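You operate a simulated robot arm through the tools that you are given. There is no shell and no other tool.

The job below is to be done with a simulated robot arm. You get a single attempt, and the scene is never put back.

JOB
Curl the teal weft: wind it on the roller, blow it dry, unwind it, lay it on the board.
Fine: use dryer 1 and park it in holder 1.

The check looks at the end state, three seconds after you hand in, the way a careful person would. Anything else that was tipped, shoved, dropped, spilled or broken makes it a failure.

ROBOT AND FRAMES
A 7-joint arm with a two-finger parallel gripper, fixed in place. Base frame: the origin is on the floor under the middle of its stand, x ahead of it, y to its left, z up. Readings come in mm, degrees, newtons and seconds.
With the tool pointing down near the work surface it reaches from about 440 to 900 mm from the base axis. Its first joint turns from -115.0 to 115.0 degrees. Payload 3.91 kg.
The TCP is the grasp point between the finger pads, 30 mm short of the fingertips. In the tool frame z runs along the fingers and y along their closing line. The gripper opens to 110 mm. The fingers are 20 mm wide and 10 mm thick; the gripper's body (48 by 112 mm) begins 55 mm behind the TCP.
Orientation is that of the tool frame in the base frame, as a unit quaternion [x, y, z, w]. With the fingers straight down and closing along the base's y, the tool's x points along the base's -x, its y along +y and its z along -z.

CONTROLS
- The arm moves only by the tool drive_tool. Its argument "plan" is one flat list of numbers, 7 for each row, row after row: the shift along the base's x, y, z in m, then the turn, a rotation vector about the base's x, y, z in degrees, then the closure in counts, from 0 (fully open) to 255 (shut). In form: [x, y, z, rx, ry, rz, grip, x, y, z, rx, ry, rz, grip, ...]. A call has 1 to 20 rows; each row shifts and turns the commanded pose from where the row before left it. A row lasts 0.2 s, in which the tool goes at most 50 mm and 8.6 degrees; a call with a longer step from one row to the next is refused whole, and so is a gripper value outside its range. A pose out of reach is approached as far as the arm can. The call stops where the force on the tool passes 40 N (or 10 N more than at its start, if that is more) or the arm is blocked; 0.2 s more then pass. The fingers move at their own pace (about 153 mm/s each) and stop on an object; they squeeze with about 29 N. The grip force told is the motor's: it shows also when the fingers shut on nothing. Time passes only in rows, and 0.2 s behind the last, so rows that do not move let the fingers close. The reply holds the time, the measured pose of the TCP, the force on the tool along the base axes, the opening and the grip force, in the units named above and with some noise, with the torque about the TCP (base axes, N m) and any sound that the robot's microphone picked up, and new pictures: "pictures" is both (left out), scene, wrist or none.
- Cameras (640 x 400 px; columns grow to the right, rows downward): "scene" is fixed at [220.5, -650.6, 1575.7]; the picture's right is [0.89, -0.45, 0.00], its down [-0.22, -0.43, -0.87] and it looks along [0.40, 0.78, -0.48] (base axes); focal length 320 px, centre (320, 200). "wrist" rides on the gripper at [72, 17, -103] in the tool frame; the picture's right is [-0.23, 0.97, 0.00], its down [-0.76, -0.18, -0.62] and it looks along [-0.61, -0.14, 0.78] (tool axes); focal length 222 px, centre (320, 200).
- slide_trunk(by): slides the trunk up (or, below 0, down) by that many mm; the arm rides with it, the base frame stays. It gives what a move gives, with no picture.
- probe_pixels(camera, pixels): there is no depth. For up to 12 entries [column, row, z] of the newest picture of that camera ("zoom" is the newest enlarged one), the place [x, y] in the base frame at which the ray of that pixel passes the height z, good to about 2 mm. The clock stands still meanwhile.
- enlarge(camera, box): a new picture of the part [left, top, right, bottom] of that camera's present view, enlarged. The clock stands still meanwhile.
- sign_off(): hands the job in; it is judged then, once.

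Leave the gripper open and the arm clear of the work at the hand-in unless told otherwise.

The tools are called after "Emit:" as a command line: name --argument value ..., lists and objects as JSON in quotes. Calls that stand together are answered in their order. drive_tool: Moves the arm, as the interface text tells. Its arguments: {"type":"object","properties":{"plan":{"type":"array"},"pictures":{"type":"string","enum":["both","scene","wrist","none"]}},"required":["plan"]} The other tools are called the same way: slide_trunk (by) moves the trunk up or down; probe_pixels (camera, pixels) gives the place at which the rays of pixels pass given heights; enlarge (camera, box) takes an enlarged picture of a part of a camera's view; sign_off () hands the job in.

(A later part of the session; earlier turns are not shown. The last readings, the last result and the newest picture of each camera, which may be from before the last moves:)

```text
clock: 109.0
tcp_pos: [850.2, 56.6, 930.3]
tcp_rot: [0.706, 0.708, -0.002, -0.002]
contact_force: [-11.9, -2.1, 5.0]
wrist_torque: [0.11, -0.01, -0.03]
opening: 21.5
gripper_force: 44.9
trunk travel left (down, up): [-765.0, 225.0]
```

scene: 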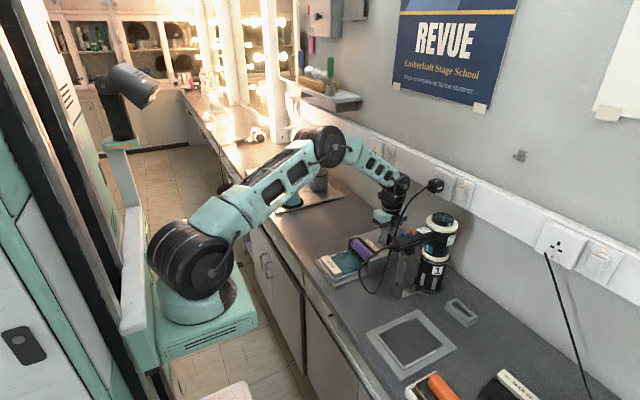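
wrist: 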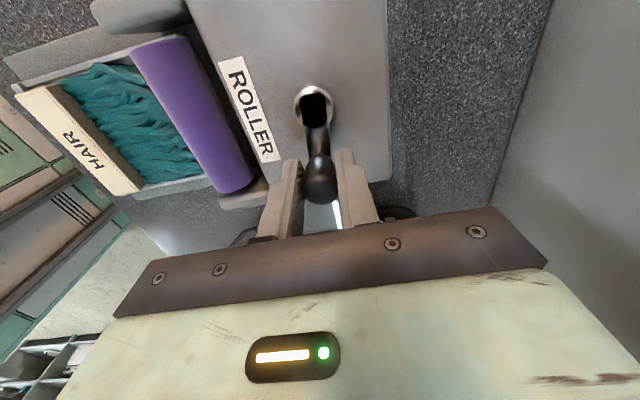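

It's at the start stop (-12 N), so the weft is fully unwound. I'll relax 2 mm, release the knob and rise straight up.

Emit:
drive_tool --plan '[-0.002, 0, 0, 0, 0, 0, 255, 0, 0, 0, 0, 0, 0, 180, 0, 0, 0, 0, 0, 0, 116, 0, 0, 0.03, 0, 0, 0, 116, 0, 0, 0.04, 0, 0, 0, 116, -0.02, 0.01, 0.04, 0, 0, 0, 116]'

Emit:
enlarge --camera "wrist" --box '[100, 20, 380, 220]'

Emit:
enlarge --camera "scene" --box '[310, 225, 380, 290]'

```text
clock: 110.4
tcp_pos: [831.5, 66.5, 1039.6]
tcp_rot: [0.707, 0.707, -0.001, -0.001]
contact_force: [-0.2, 0.1, -0.3]
wrist_torque: [0.01, 0.0, -0.01]
opening: 60.0
gripper_force: 0.0
trunk travel left (down, up): [-765.0, 225.0]
```

scene: 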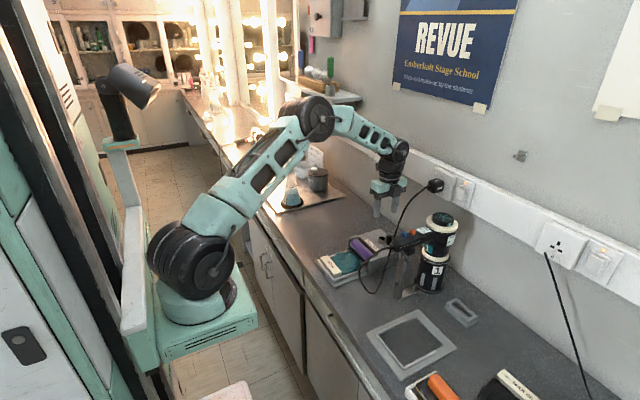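
wrist: 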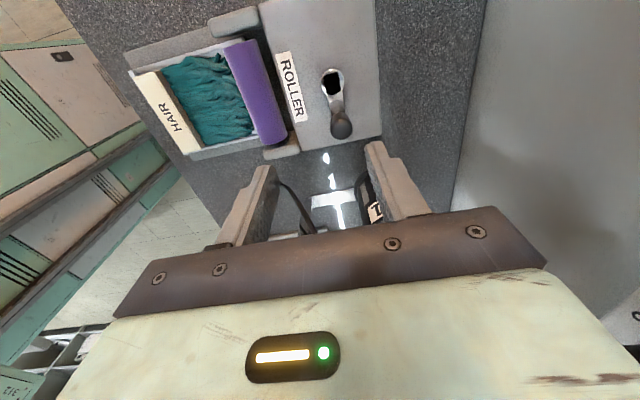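

```text
2.00 times, centred on (240, 120) of wrist
```

zoom: 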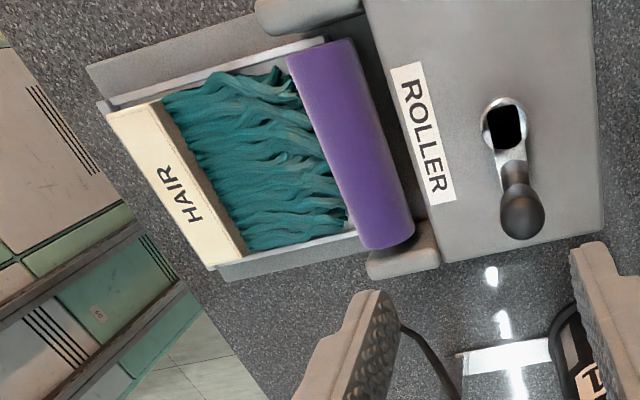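

```text
6.15 times, centred on (345, 258) of scene
```

zoom: 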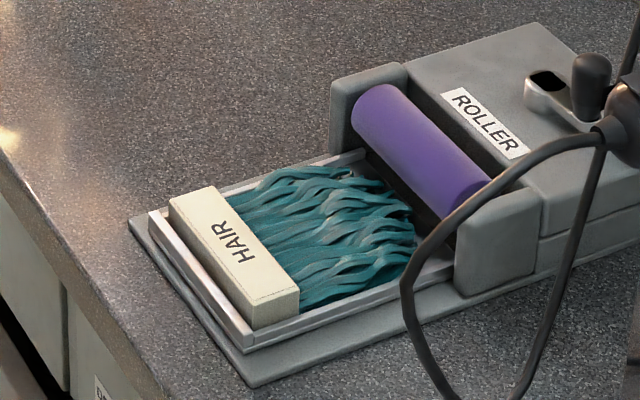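

The weft is curled and lies in the tray, with the HAIR strip at scene (331,265). Now I'll measure the strip, tray rim and board to plan the pick and place.

Emit:
probe_pixels --camera "scene" --pixels '[[331.2, 265, 850], [331.2, 265, 880], [320.6, 257.2, 865], [341.7, 272.6, 865], [327.9, 255.9, 865], [334.1, 274.7, 865]]'

Emit:
probe_pixels --camera "wrist" --pixels '[[167.5, 112.5, 850], [167.5, 112.5, 880]]'

```text
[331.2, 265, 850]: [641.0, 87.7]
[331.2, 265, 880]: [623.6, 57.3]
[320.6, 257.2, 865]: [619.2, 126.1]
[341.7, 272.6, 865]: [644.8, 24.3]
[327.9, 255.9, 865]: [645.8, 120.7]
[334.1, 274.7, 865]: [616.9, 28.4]
```

```text
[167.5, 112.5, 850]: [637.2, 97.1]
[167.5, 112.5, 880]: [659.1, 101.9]
```

The strip is roughly x 628–655, y 44–140, with its top at z≈848. I'll move over it with the current orientation (fingers closing along x, across its 27 mm width) to measure it properly.

Emit:
drive_tool --plan '[-0.04, 0.012, 0, 0, 0, 0, 116, -0.04, 0.012, 0, 0, 0, 0, 116, -0.04, 0.012, -0.01, 0, 0, 0, 116, -0.035, 0.01, -0.02, 0, 0, 0, 116, 0, 0, 0, 0, 0, 0, 116]'

Emit:
enlarge --camera "wrist" --box '[180, 0, 480, 200]'

```text
clock: 111.6
tcp_pos: [675.7, 110.6, 1009.6]
tcp_rot: [0.707, 0.707, -0.001, 0.0]
contact_force: [0.3, 0.1, 0.1]
wrist_torque: [-0.01, -0.02, -0.01]
opening: 60.1
gripper_force: 0.0
trunk travel left (down, up): [-765.0, 225.0]
```

scene: 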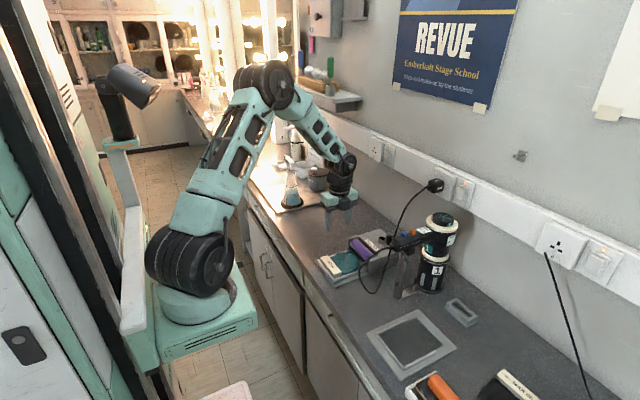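
wrist: 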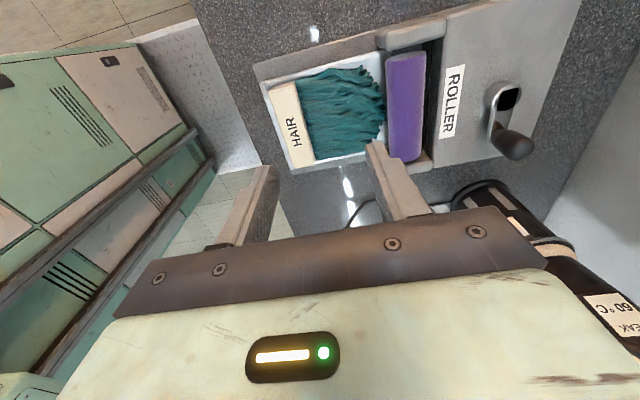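

```text
2.00 times, centred on (330, 100) of wrist
```

zoom: 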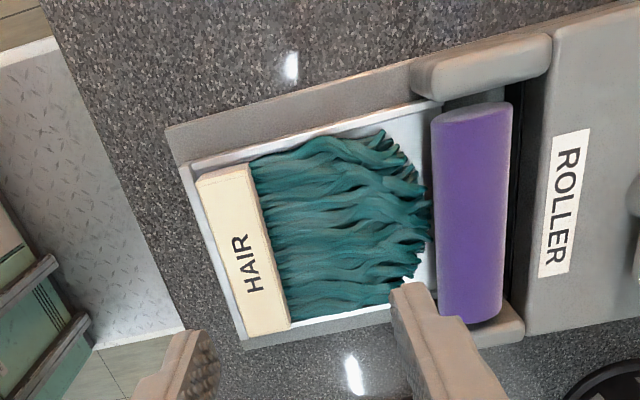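

Clear view. I'll triangulate the four top corners of the strip from both cameras, plus the tray rims.

Emit:
probe_pixels --camera "wrist" --pixels '[[268, 90, 845], [292.5, 81.5, 845], [315, 162.5, 845], [290, 168.5, 845], [268, 90, 855], [292.5, 81.5, 855], [315, 162.5, 855], [290, 168.5, 855], [261, 84, 840], [283, 169, 840], [355, 52, 840]]'

Emit:
probe_pixels --camera "scene" --pixels '[[320.6, 257.2, 845], [327.9, 255.9, 845], [341.7, 272.6, 845], [334.1, 274.7, 845], [320.6, 257.2, 855], [327.9, 255.9, 855], [341.7, 272.6, 855], [334.1, 274.7, 855]]'

Emit:
enlarge --camera "scene" --box '[308, 240, 358, 290]'

```text
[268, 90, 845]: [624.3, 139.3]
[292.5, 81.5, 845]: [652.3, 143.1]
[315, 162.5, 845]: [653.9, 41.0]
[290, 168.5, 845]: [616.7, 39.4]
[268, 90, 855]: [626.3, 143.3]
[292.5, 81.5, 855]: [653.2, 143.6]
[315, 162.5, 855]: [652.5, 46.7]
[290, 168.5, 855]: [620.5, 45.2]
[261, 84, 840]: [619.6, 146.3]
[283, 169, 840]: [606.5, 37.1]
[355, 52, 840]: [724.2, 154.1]
```

```text
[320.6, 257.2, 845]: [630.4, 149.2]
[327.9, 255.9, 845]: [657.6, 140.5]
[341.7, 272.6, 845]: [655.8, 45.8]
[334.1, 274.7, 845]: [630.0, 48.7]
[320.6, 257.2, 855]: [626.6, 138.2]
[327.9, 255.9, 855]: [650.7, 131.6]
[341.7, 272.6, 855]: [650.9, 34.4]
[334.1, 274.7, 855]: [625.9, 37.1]
```

```text
8.00 times, centred on (333, 265) of scene
```

zoom: 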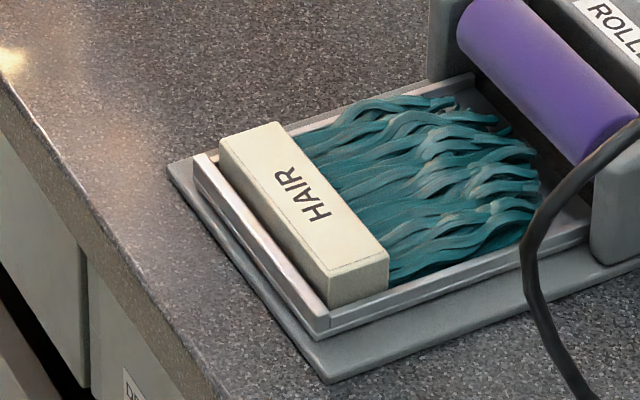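

The strip is about x 628–654, y 43–141, with its top near z=848. I need its height more precisely before gripping, so I'll take a second, closer wrist view from about (662, 140, 940).

Emit:
drive_tool --plan '[-0.006, 0.015, -0.035, 0, 0, 0, 116, -0.006, 0.015, -0.035, 0, 0, 0, 116, 0, 0, 0, 0, 0, 0, 116]' --pictures "wrist"

Emit:
enlarge --camera "wrist" --box '[220, 0, 420, 200]'

```text
clock: 112.4
tcp_pos: [663.7, 143.3, 940.0]
tcp_rot: [0.706, 0.708, -0.001, 0.0]
contact_force: [-0.4, -0.1, -0.1]
wrist_torque: [0.02, 0.02, 0.03]
opening: 59.9
gripper_force: 0.0
trunk travel left (down, up): [-765.0, 225.0]
```

wrist: 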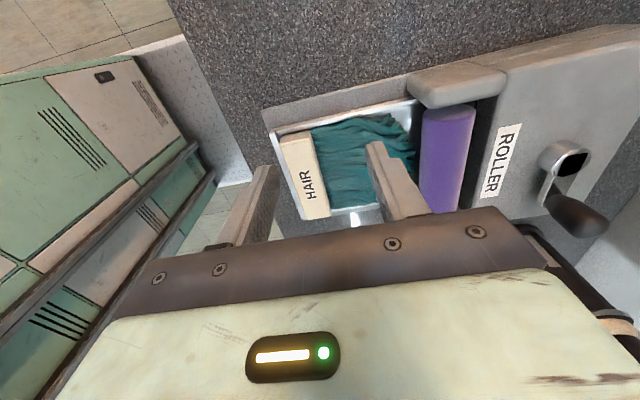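

```text
2.00 times, centred on (320, 100) of wrist
```

zoom: 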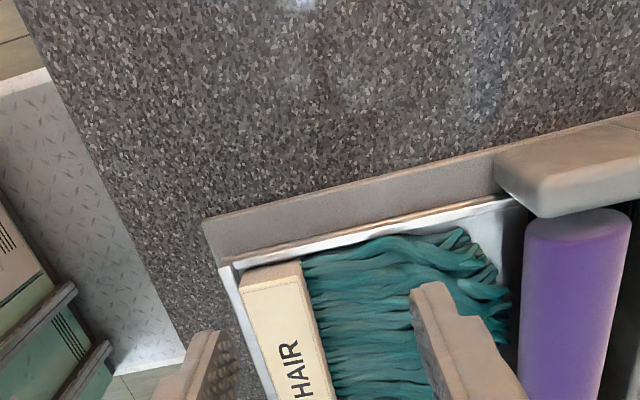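

Emit:
probe_pixels --camera "wrist" --pixels '[[280, 136, 840], [280, 136, 850], [280, 136, 860], [309, 130, 840], [309, 130, 850], [309, 130, 860], [271, 134, 830], [271, 134, 840]]'

Emit:
enlarge --camera "wrist" --box '[260, 110, 360, 230]'

```text
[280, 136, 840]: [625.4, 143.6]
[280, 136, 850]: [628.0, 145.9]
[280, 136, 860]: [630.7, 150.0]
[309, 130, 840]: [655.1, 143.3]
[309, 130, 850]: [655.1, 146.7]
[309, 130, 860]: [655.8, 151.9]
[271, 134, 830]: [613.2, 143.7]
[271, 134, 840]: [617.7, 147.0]
```

```text
3.33 times, centred on (310, 170) of wrist
```

zoom: 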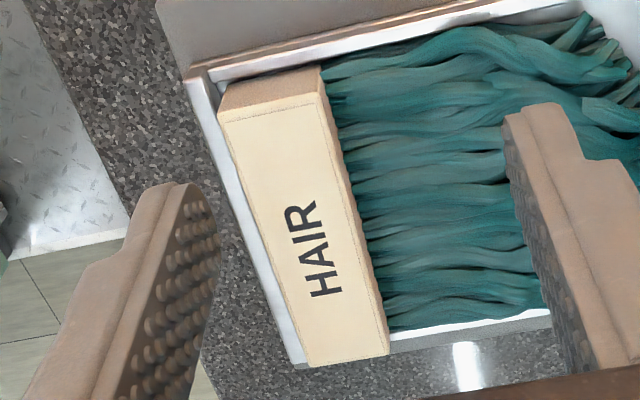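

I can now see the strip's +y end face in brown, so I can separate top corners from base corners. I'll probe these.

Emit:
probe_pixels --camera "wrist" --pixels '[[280, 146, 845], [310.6, 138.2, 845], [306.4, 219.8, 845], [330.4, 215.6, 845], [280, 146, 855], [310.6, 138.2, 855], [306.4, 219.8, 855], [330.4, 215.6, 855], [283.6, 134.6, 835], [309.4, 129.8, 835], [283.6, 134.6, 825], [309.4, 129.8, 825]]'

```text
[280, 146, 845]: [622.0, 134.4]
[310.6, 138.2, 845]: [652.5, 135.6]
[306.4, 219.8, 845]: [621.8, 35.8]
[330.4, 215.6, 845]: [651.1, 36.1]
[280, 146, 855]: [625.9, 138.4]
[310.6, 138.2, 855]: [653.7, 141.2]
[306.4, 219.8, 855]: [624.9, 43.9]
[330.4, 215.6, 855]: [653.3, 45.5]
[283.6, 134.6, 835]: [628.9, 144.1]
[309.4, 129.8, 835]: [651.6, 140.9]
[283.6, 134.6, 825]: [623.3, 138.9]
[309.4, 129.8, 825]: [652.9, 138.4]
```

The strip measures about x 625–653, y 40.5–138.5, z 825–851, roughly 28×98×26 mm. The hair leaves its lower +x side, so gripping it by its two ends (98 mm, closing along y) keeps the fingers off the hair. I'll turn the tool +90°, open fully and go above the strip centre (639, 90) at z≈960.

Emit:
drive_tool --plan '[-0.0022, -0.0049, 0.0018, 0, 0, 8.2, 116, -0.0022, -0.0049, 0.0018, 0, 0, 8.2, 80, -0.0022, -0.0049, 0.0018, 0, 0, 8.2, 40, -0.0022, -0.0049, 0.0018, 0, 0, 8.2, 0, -0.0022, -0.0049, 0.0018, 0, 0, 8.2, 0, -0.0022, -0.0049, 0.0018, 0, 0, 8.2, 0, -0.0022, -0.0049, 0.0018, 0, 0, 8.2, 0, -0.0023, -0.0049, 0.0018, 0, 0, 8.2, 0, -0.0023, -0.0049, 0.0018, 0, 0, 8.2, 0, -0.0023, -0.0048, 0.0018, 0, 0, 8.2, 0, -0.0023, -0.0047, 0.0018, 0, 0, 8, 0, 0, 0, 0, 0, 0, 0, 0]'

Emit:
enlarge --camera "wrist" --box '[200, 60, 450, 230]'

```text
clock: 115.0
tcp_pos: [638.5, 89.5, 958.8]
tcp_rot: [-0.001, 1.0, 0.0, 0.001]
contact_force: [0.6, -0.5, 0.8]
wrist_torque: [0.01, 0.03, 0.04]
opening: 109.9
gripper_force: 0.0
trunk travel left (down, up): [-765.0, 225.0]
```

scene: 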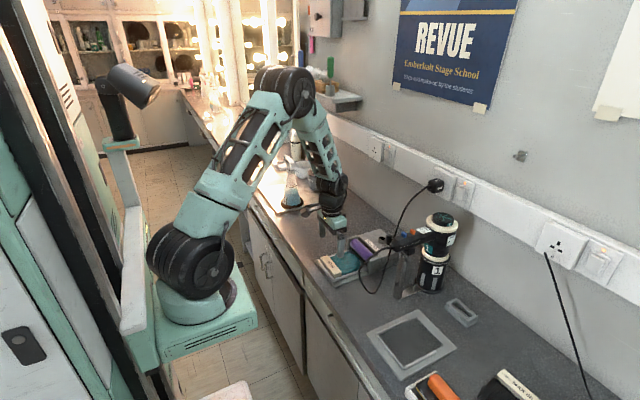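
wrist: 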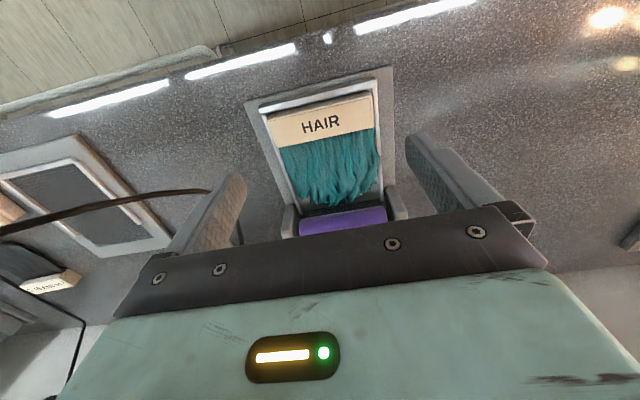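

```text
2.35 times, centred on (325, 145) of wrist
```

zoom: 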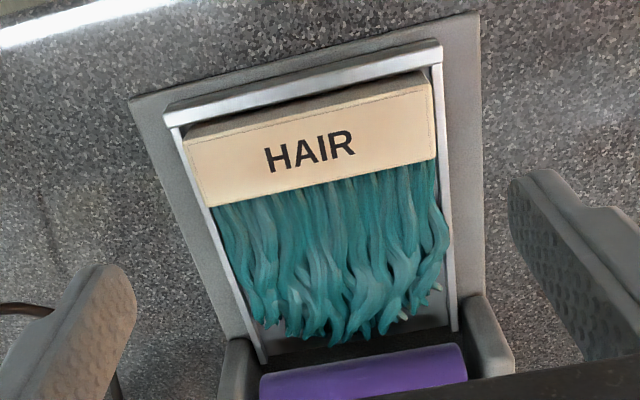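

The strip sits squarely between the open fingers. I'll probe the top corners from this pose to double-check the centre and ends.

Emit:
probe_pixels --camera "wrist" --pixels '[[269.7, 120.3, 851], [371.8, 97.3, 851], [277.3, 148, 851], [374.8, 128, 851], [277.3, 148, 846], [374.8, 128, 846], [266, 124, 836], [380, 88, 836], [340, 30, 835]]'

```text
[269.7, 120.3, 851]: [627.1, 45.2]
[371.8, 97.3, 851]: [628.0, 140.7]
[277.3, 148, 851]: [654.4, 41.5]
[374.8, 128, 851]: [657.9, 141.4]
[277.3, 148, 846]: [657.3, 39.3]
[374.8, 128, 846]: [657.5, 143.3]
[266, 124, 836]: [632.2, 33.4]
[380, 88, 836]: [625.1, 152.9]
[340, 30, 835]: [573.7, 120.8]
```

The centre is about (641, 91) with ends at y≈42 and 140. I'll align and descend to TCP z≈897 (tips at 867, still above the strip) and check the finger clearance.

Emit:
drive_tool --plan '[0.0025, 0.0015, -0.03, 0, 0, 0, 0, 0, 0, -0.032, 0, 0, 0, 0, 0, 0, 0, 0, 0, 0, 0]'

Emit:
enlarge --camera "wrist" --box '[180, 90, 460, 240]'

Emit:
enlarge --camera "scene" --box '[300, 210, 380, 290]'

```text
clock: 115.8
tcp_pos: [641.2, 90.5, 897.6]
tcp_rot: [-0.001, 1.0, -0.001, 0.001]
contact_force: [-0.5, -0.2, -0.9]
wrist_torque: [0.02, 0.0, 0.0]
opening: 110.1
gripper_force: 0.1
trunk travel left (down, up): [-765.0, 225.0]
```

scene: 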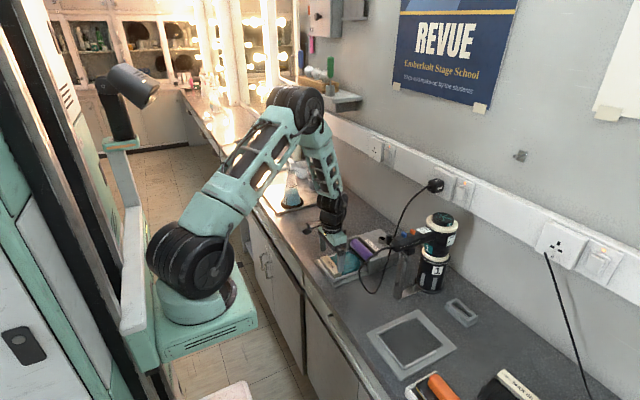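
wrist: 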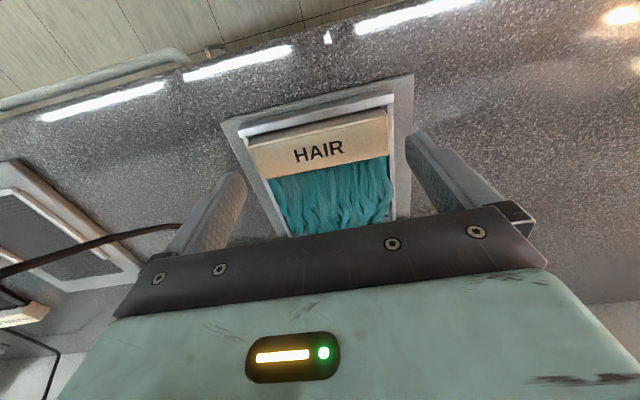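

```text
2.29 times, centred on (320, 165) of wrist
```

zoom: 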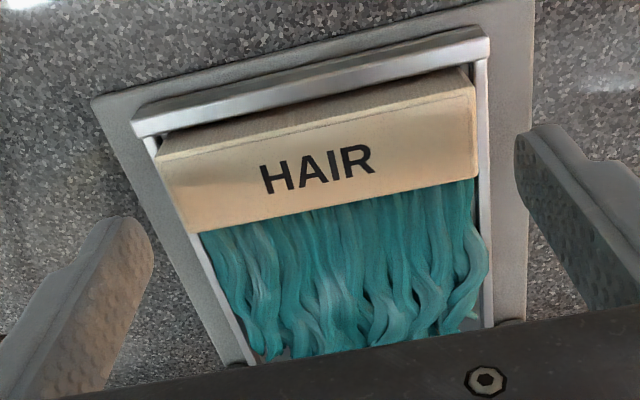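

```text
5.00 times, centred on (340, 250) of scene
```

zoom: 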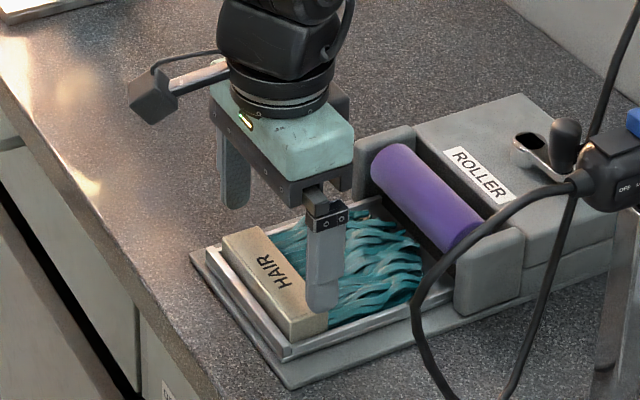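

Emit:
probe_pixels --camera "wrist" --pixels '[[245.8, 180.3, 867], [406, 143, 867], [248.8, 147, 851], [264.5, 178, 851], [385.5, 119, 851], [389, 155.4, 851]]'

```text
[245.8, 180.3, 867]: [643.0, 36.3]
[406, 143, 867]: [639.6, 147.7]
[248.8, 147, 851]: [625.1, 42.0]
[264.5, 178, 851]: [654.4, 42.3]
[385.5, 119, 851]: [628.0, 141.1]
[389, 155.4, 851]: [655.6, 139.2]
```

The strip ends are at y=42.1 and 140.2, and the finger faces at 36 and 147, so it's well centred. I'll descend to z≈869 (tips at 839, just above the side rims and 12 mm below the strip top) and close.

Emit:
drive_tool --plan '[0, 0.0005, -0.015, 0, 0, 0, 0, 0, 0, -0.0135, 0, 0, 0, 0, 0, 0, 0, 0, 0, 0, 0, 0, 0, 0, 0, 0, 0, 60, 0, 0, 0, 0, 0, 0, 255, 0, 0, 0, 0, 0, 0, 255]'

Emit:
enlarge --camera "scene" --box '[300, 210, 380, 290]'

```text
clock: 117.2
tcp_pos: [641.7, 91.2, 869.1]
tcp_rot: [0.0, 1.0, -0.001, 0.0]
contact_force: [0.9, 1.0, 2.3]
wrist_torque: [0.05, -0.08, 0.02]
opening: 99.0
gripper_force: 28.9
trunk travel left (down, up): [-765.0, 225.0]
```

scene: 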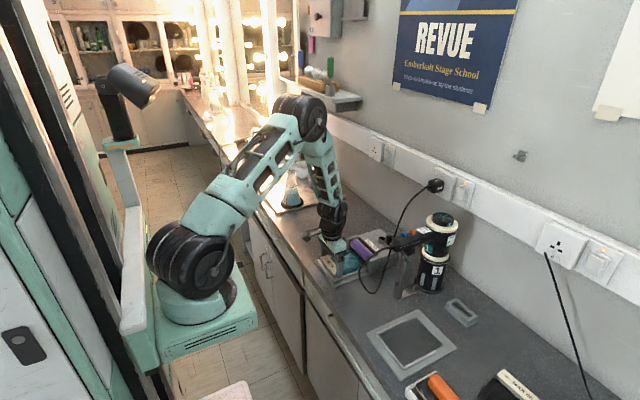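
wrist: 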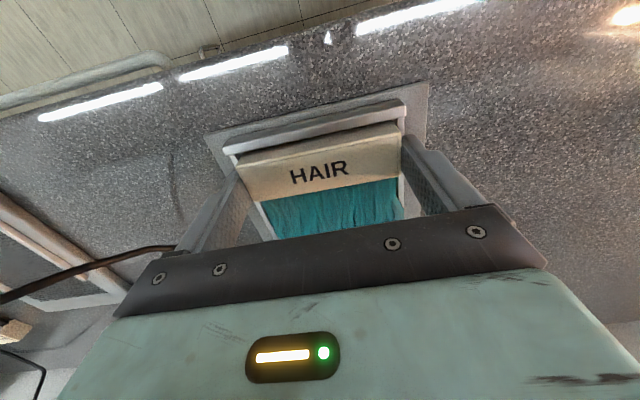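

```text
5.00 times, centred on (340, 250) of scene
```

zoom: 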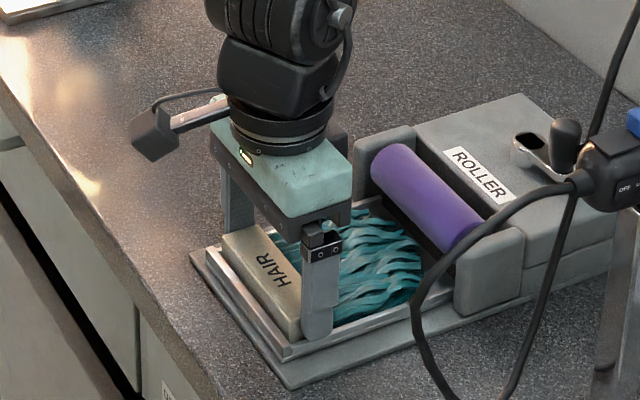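

The strip is held firmly at 99 mm. I'll lift slowly 15 mm and check it follows freely.

Emit:
drive_tool --plan '[0, 0, 0.004, 0, 0, 0, 255, 0, 0, 0.006, 0, 0, 0, 255, 0, 0, 0.01, 0, 0, 0, 255, 0, 0, 0.015, 0, 0, 0, 255]'

Emit:
enlarge --camera "scene" --box '[300, 210, 380, 290]'

```text
clock: 118.2
tcp_pos: [640.0, 89.4, 905.3]
tcp_rot: [0.0, 1.0, -0.001, 0.001]
contact_force: [-3.1, -1.0, -6.1]
wrist_torque: [0.06, 0.74, -0.3]
opening: 99.0
gripper_force: 29.0
trunk travel left (down, up): [-765.0, 225.0]
```

scene: 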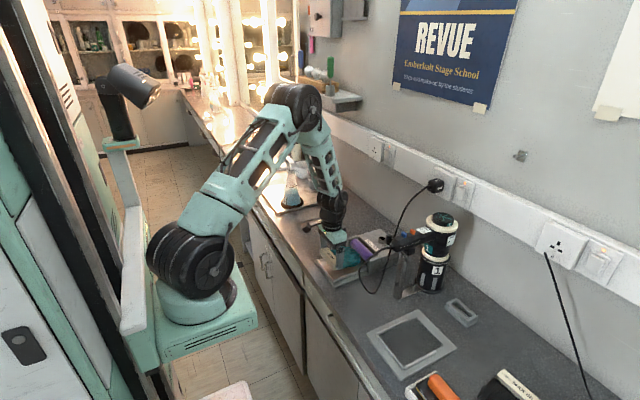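
wrist: 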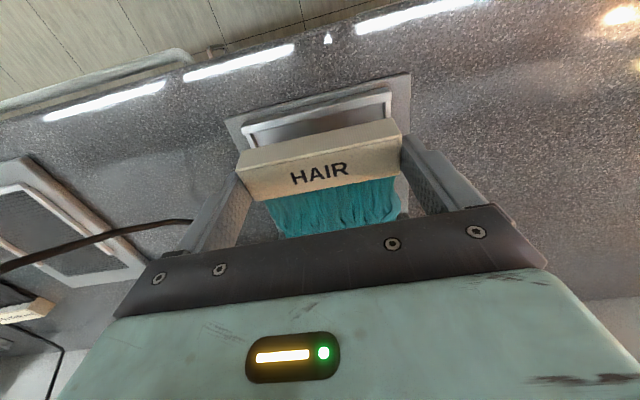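

```text
5.00 times, centred on (340, 250) of scene
```

zoom: 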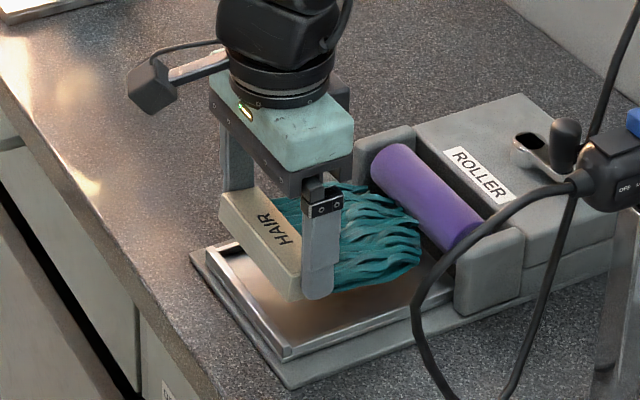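

It's lifted 35 mm, but the torque of 0.74 N·m suggests the hair tips brush the roller. I'll shift 25 mm away from the roller (-x) and re-read the forces.

Emit:
drive_tool --plan '[-0.008, 0, 0, 0, 0, 0, 255, -0.012, 0, 0.003, 0, 0, 0, 255, -0.01, 0, 0.005, 0, 0, 0, 255, 0, 0, 0, 0, 0, 0, 255]'

Emit:
enlarge --camera "scene" --box '[300, 210, 380, 290]'

```text
clock: 119.2
tcp_pos: [610.3, 90.4, 913.3]
tcp_rot: [-0.001, 1.0, -0.001, 0.002]
contact_force: [-0.4, 0.0, -1.0]
wrist_torque: [-0.01, -0.02, -0.05]
opening: 99.1
gripper_force: 29.1
trunk travel left (down, up): [-765.0, 225.0]
```

scene: 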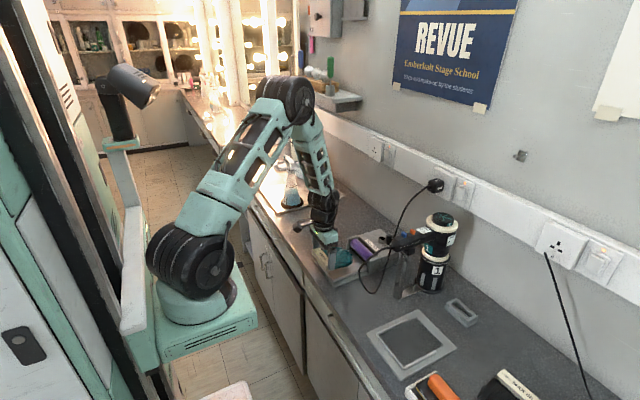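
wrist: 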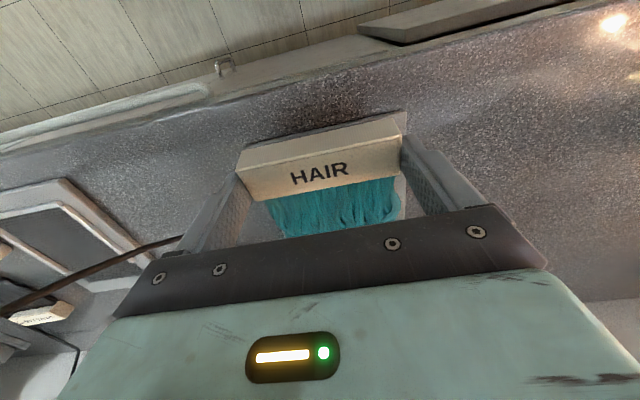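

```text
5.00 times, centred on (340, 250) of scene
```

zoom: 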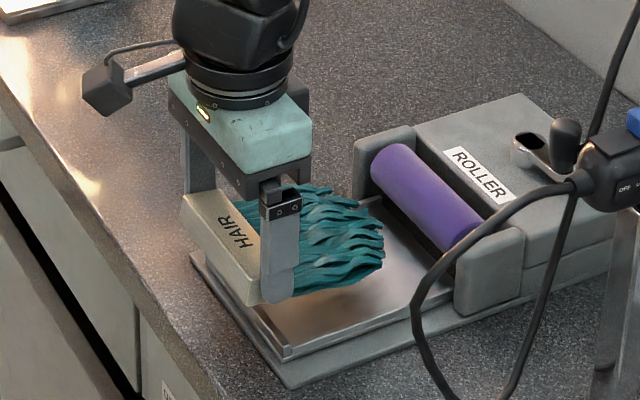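

The weft hangs freely now, at about 1 N, and the roller box hasn't moved. I'll rise to z≈1180 to pass above the dryer and cable, then move across toward the board side.

Emit:
drive_tool --plan '[-0.005, 0, 0.04, 0, 0, 0, 255, 0, 0, 0.045, 0, 0, 0, 255, 0, 0, 0.045, 0, 0, 0, 255, 0, 0, 0.045, 0, 0, 0, 255, 0, 0, 0.045, 0, 0, 0, 255, 0, -0.01, 0.045, 0, 0, 0, 255, 0, -0.03, 0, 0, 0, 0, 255, 0, -0.04, 0, 0, 0, 0, 255, 0, -0.045, 0, 0, 0, 0, 255, 0, -0.045, 0, 0, 0, 0, 255, 0, -0.045, 0, 0, 0, 0, 255, 0, -0.04, 0, 0, 0, 0, 255, 0, -0.03, 0, 0, 0, 0, 255, 0, 0, 0, 0, 0, 0, 255]'

Emit:
enlarge --camera "wrist" --box '[180, 0, 460, 220]'

```text
clock: 122.2
tcp_pos: [606.1, -193.9, 1179.0]
tcp_rot: [-0.001, 1.0, -0.001, 0.002]
contact_force: [-0.3, -0.1, -1.2]
wrist_torque: [-0.02, 0.04, -0.02]
opening: 98.8
gripper_force: 29.3
trunk travel left (down, up): [-765.0, 225.0]
```

scene: 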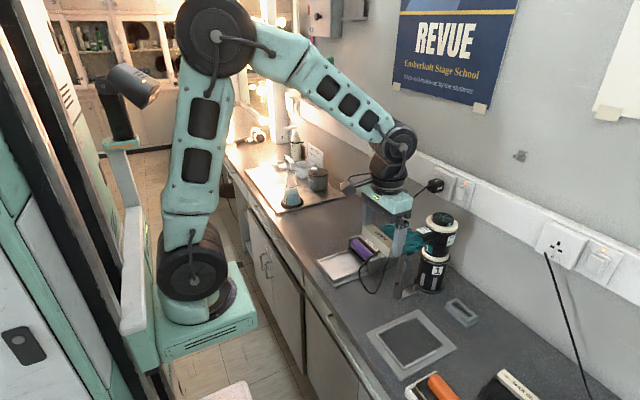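
wrist: 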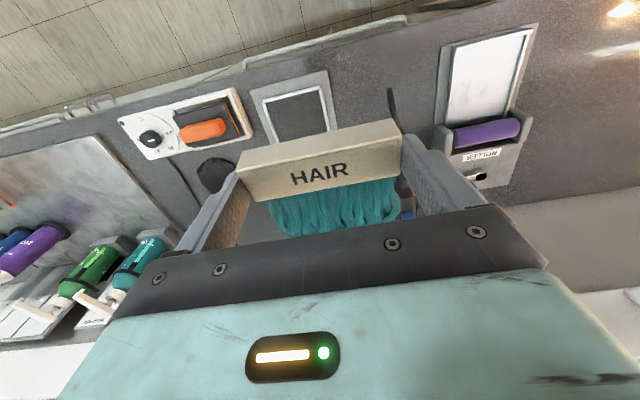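

```text
1.82 times, centred on (320, 110) of wrist
```

zoom: 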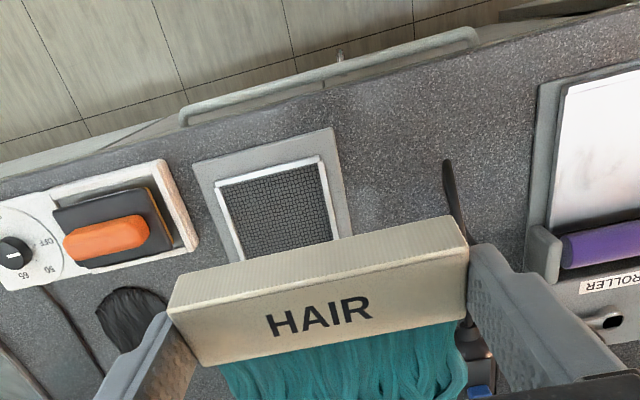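

The empty board is visible ahead: U-shaped rail with its front rail on the -x side, the same layout as the tray. I'll measure it accurately with both cameras.

Emit:
enlarge --camera "scene" --box '[355, 300, 470, 390]'

Emit:
enlarge --camera "wrist" --box '[240, 60, 360, 160]'

```text
4.44 times, centred on (412, 345) of scene
```

zoom: 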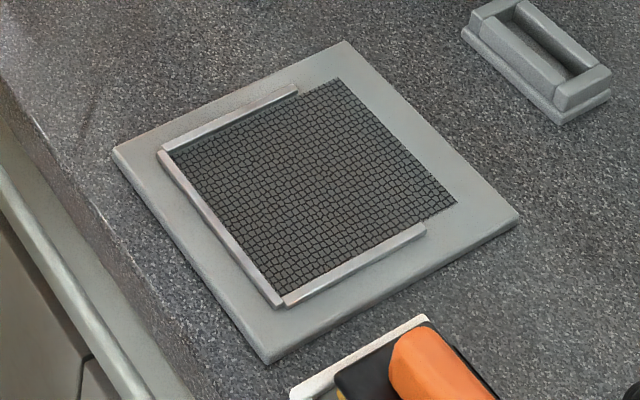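

```text
4.00 times, centred on (300, 110) of wrist
```

zoom: 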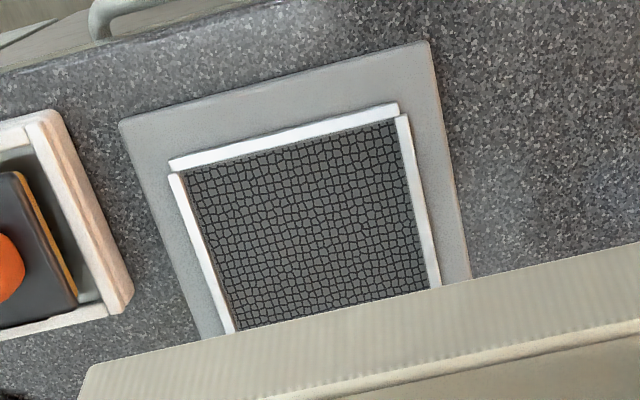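

Emit:
probe_pixels --camera "scene" --pixels '[[378.9, 334.2, 820], [378.9, 334.2, 840], [403.7, 366.8, 820], [403.7, 366.8, 840], [416.05, 317.5, 820], [416.05, 317.5, 840], [442.9, 345.7, 820], [442.9, 345.7, 840]]'

Emit:
probe_pixels --camera "wrist" --pixels '[[318.75, 89.5, 820], [318.75, 89.5, 840], [266.25, 103, 820], [266.25, 103, 840], [319, 86, 830], [262, 101.5, 830], [329, 152, 830], [278, 163, 830]]'

```text
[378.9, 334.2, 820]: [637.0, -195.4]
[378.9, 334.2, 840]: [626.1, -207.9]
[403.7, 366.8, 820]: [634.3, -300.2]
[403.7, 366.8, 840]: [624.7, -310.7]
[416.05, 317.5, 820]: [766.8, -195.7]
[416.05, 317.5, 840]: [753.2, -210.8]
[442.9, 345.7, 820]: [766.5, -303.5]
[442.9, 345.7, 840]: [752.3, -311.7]
```

```text
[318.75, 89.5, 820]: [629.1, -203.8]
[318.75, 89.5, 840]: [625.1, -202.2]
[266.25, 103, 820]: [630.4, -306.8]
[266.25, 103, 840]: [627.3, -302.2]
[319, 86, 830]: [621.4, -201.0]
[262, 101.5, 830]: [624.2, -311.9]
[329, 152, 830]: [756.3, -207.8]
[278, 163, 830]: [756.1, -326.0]
```

The board mat sits at z≈830, x 629–760, y -305 to -203 (centre y≈-254), so the 99 mm strip fits between the side rails. Before placing, I'll check whether the strip is still level in the grip.

Emit:
enlarge --camera "scene" --box '[350, 190, 450, 290]'

Emit:
enlarge --camera "wrist" --box '[220, 110, 420, 240]'

```text
4.00 times, centred on (400, 240) of scene
```

zoom: 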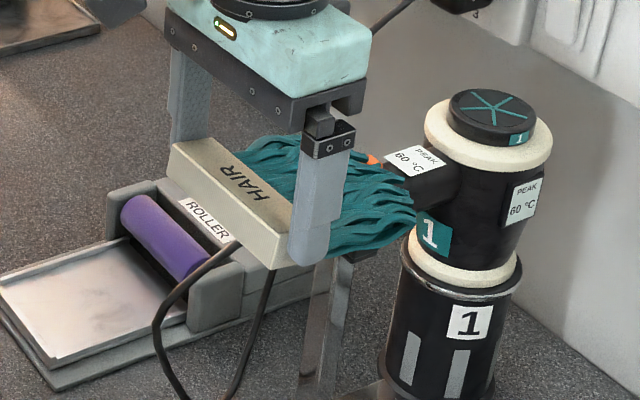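

```text
3.08 times, centred on (320, 175) of wrist
```

zoom: 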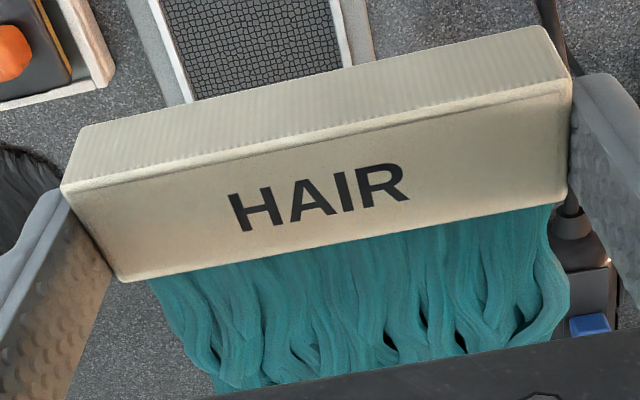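

The strip is nearly level, perhaps 3–4° hair-side-down from brushing the roller. I'll compensate with a -3° pitch and move over the board: first to (648, -254) at about z=1060, then down to 925.

Emit:
drive_tool --plan '[0.014, -0.02, -0.02, 0, -3, 0, 255, 0.014, -0.02, -0.03, 0, 0, 0, 255, 0.014, -0.02, -0.04, 0, 0, 0, 255, 0, 0, -0.04, 0, 0, 0, 255, 0, 0, -0.045, 0, 0, 0, 255, 0, 0, -0.045, 0, 0, 0, 255, 0, 0, -0.034, 0, 0, 0, 255, 0, 0, 0, 0, 0, 0, 255]'

Emit:
enlarge --camera "wrist" --box '[200, 60, 440, 240]'

Emit:
enlarge --camera "scene" --box '[350, 270, 470, 390]'

```text
clock: 124.0
tcp_pos: [647.9, -253.1, 925.0]
tcp_rot: [-0.001, 1.0, -0.001, 0.028]
contact_force: [-0.3, 0.0, 0.5]
wrist_torque: [-0.02, -0.02, 0.0]
opening: 99.2
gripper_force: 28.5
trunk travel left (down, up): [-765.0, 225.0]
```

scene: 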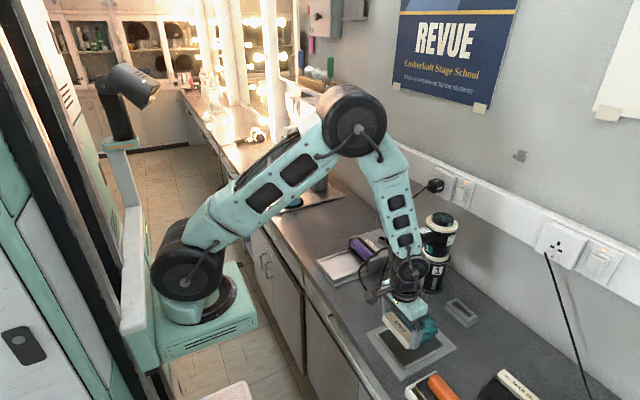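
wrist: 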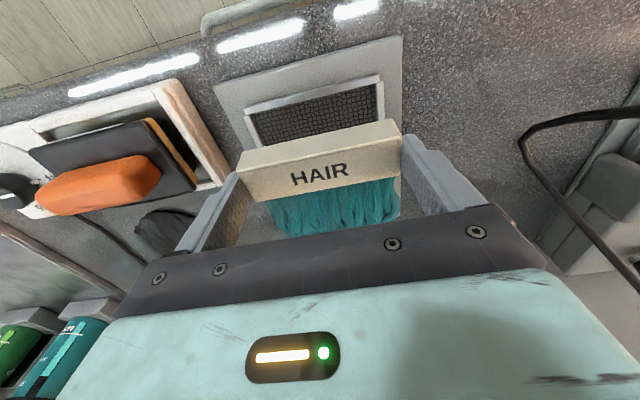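

```text
2.22 times, centred on (320, 150) of wrist
```

zoom: 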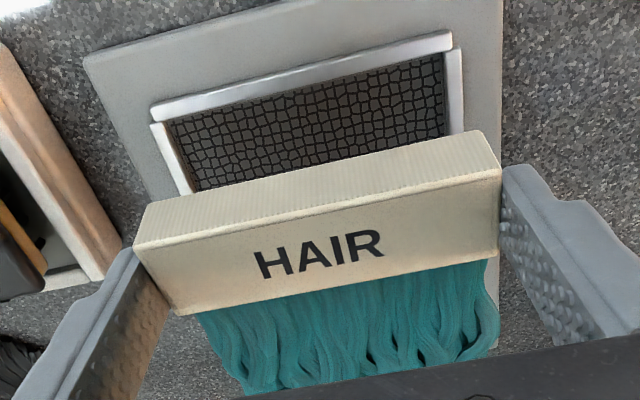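

```text
3.33 times, centred on (410, 330) of scene
```

zoom: 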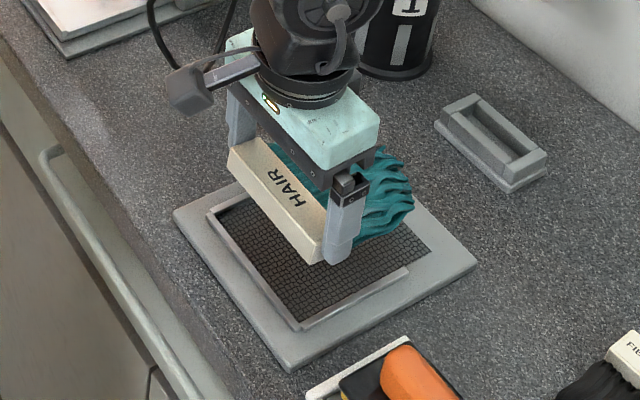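

Closer view now. I'll probe the mat's front inner corners and rail inner edges at z=830 to refine alignment.

Emit:
probe_pixels --camera "wrist" --pixels '[[251.5, 114.9, 830], [376.3, 84, 830], [262.5, 145.5, 830], [376.8, 120.5, 830], [251.5, 114.9, 835], [376.3, 84, 835], [242, 118, 836], [383, 75, 836]]'

Emit:
enlarge --camera "wrist" --box '[230, 60, 410, 170]'

```text
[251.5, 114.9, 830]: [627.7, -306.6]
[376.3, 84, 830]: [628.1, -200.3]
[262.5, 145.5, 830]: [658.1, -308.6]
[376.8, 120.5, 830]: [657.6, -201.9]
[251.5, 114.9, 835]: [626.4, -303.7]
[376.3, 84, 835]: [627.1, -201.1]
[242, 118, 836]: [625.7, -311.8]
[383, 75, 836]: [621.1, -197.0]
```

```text
3.56 times, centred on (320, 115) of wrist
```

zoom: 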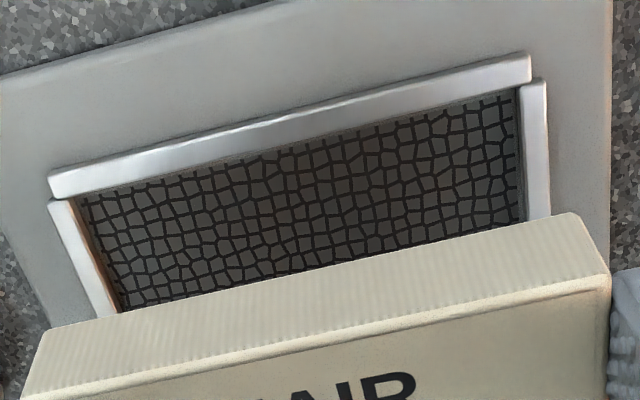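

The mat spans y≈-307 to -201 (centre -254) with its front at x=628, so I'm aligned with about 3 mm of slack each side. I'll lower to z≈883 and check.

Emit:
drive_tool --plan '[0, -0.0005, -0.018, 0, 0, 0, 255, 0, 0, -0.015, 0, 0, 0, 255, 0, 0, -0.009, 0, 0, 0, 255, 0, 0, 0, 0, 0, 0, 255]'

Emit:
enlarge --camera "wrist" --box '[200, 60, 440, 240]'

Emit:
enlarge --camera "scene" --box '[360, 290, 470, 390]'

```text
clock: 125.0
tcp_pos: [647.8, -253.3, 881.2]
tcp_rot: [-0.001, 1.0, 0.0, 0.026]
contact_force: [0.5, 0.2, -1.0]
wrist_torque: [0.01, -0.01, -0.01]
opening: 99.0
gripper_force: 28.8
trunk travel left (down, up): [-765.0, 225.0]
```

scene: 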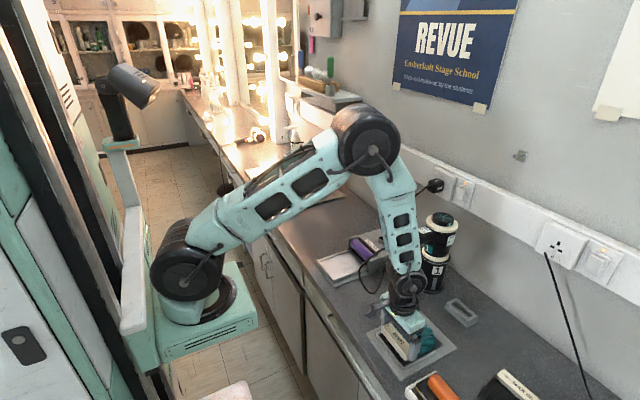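
wrist: 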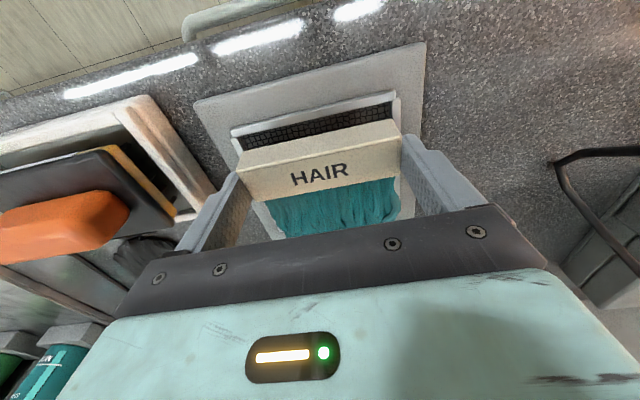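

```text
2.22 times, centred on (320, 150) of wrist
```

zoom: 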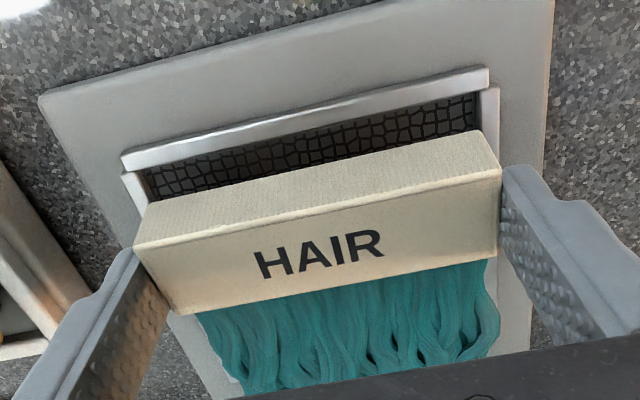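

```text
4.00 times, centred on (415, 340) of scene
```

zoom: 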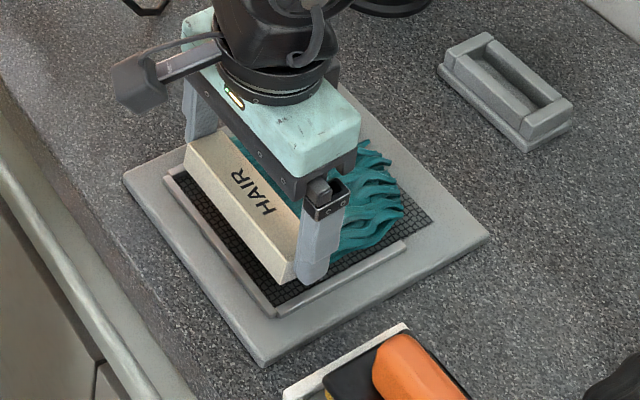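

It's nicely aligned between the rails. I'll lower in small steps until contact.

Emit:
drive_tool --plan '[0, 0, -0.003, 0, 0, 0, 255, 0, 0, -0.002, 0, 0, 0, 255, 0, 0, 0, 0, 0, 0, 255]' --pictures "none"

Emit:
drive_tool --plan '[0, 0, -0.0015, 0, 0, 0, 255, 0, 0, 0, 0, 0, 0, 255]' --pictures "wrist"

```text
clock: 125.8
tcp_pos: [649.5, -254.7, 876.3]
tcp_rot: [-0.001, 1.0, -0.001, 0.027]
contact_force: [-0.1, 0.3, 5.2]
wrist_torque: [0.23, -0.47, 0.04]
opening: 99.1
gripper_force: 29.3
trunk travel left (down, up): [-765.0, 225.0]
```

```text
clock: 126.4
tcp_pos: [647.8, -254.3, 875.2]
tcp_rot: [-0.001, 1.0, -0.001, 0.027]
contact_force: [-0.3, -0.8, 7.3]
wrist_torque: [0.12, -0.85, -0.12]
opening: 99.0
gripper_force: 29.1
trunk travel left (down, up): [-765.0, 225.0]
```

wrist: 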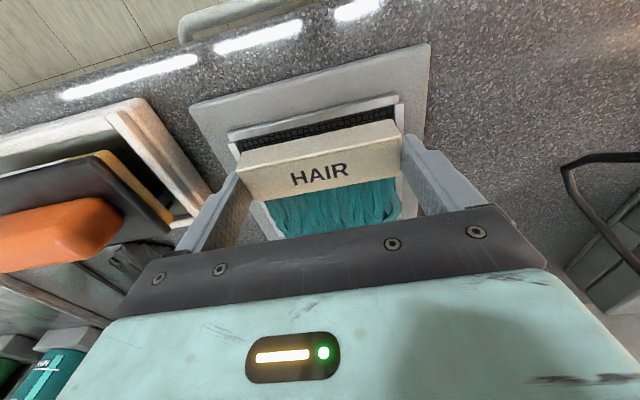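

The contact is at the hair-tip end (torque arm about 116 mm), so the weft is still slightly tip-down in the grip. I'll pitch the tool another -2° to level it and re-read.

Emit:
drive_tool --plan '[0, 0, 0, 0, -1.0, 0, 255, 0, 0, 0, 0, -1.0, 0, 255, 0, 0, 0, 0, 0, 0, 255]' --pictures "none"

Emit:
enlarge --camera "scene" --box '[370, 295, 460, 385]'

```text
clock: 127.2
tcp_pos: [647.5, -253.8, 875.0]
tcp_rot: [-0.001, 0.999, -0.001, 0.044]
contact_force: [0.7, 0.4, -0.7]
wrist_torque: [-0.01, 0.01, 0.01]
opening: 98.9
gripper_force: 29.3
trunk travel left (down, up): [-765.0, 225.0]
```

```text
4.44 times, centred on (415, 340) of scene
```

zoom: 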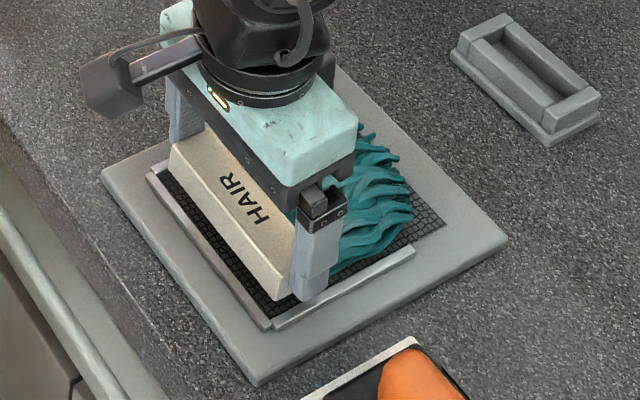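

It's free again after levelling. I'll lower in 1 mm steps until the strip itself contacts.

Emit:
drive_tool --plan '[0, 0, -0.001, 0, 0, 0, 255, 0, 0, -0.001, 0, 0, 0, 255, 0, 0, 0, 0, 0, 0, 255]' --pictures "none"

Emit:
drive_tool --plan '[0, 0, -0.001, 0, 0, 0, 255, 0, 0, -0.001, 0, 0, 0, 255, 0, 0, 0, 0, 0, 0, 255]' --pictures "none"

```text
clock: 128.0
tcp_pos: [649.2, -254.9, 872.8]
tcp_rot: [-0.002, 0.999, -0.001, 0.043]
contact_force: [-0.1, -0.1, -0.2]
wrist_torque: [0.0, 0.04, 0.02]
opening: 99.0
gripper_force: 28.6
trunk travel left (down, up): [-765.0, 225.0]
```

```text
clock: 128.8
tcp_pos: [647.7, -253.5, 870.8]
tcp_rot: [-0.002, 0.999, -0.001, 0.044]
contact_force: [0.1, 0.0, -0.4]
wrist_torque: [0.02, 0.02, 0.02]
opening: 99.0
gripper_force: 29.1
trunk travel left (down, up): [-765.0, 225.0]
```

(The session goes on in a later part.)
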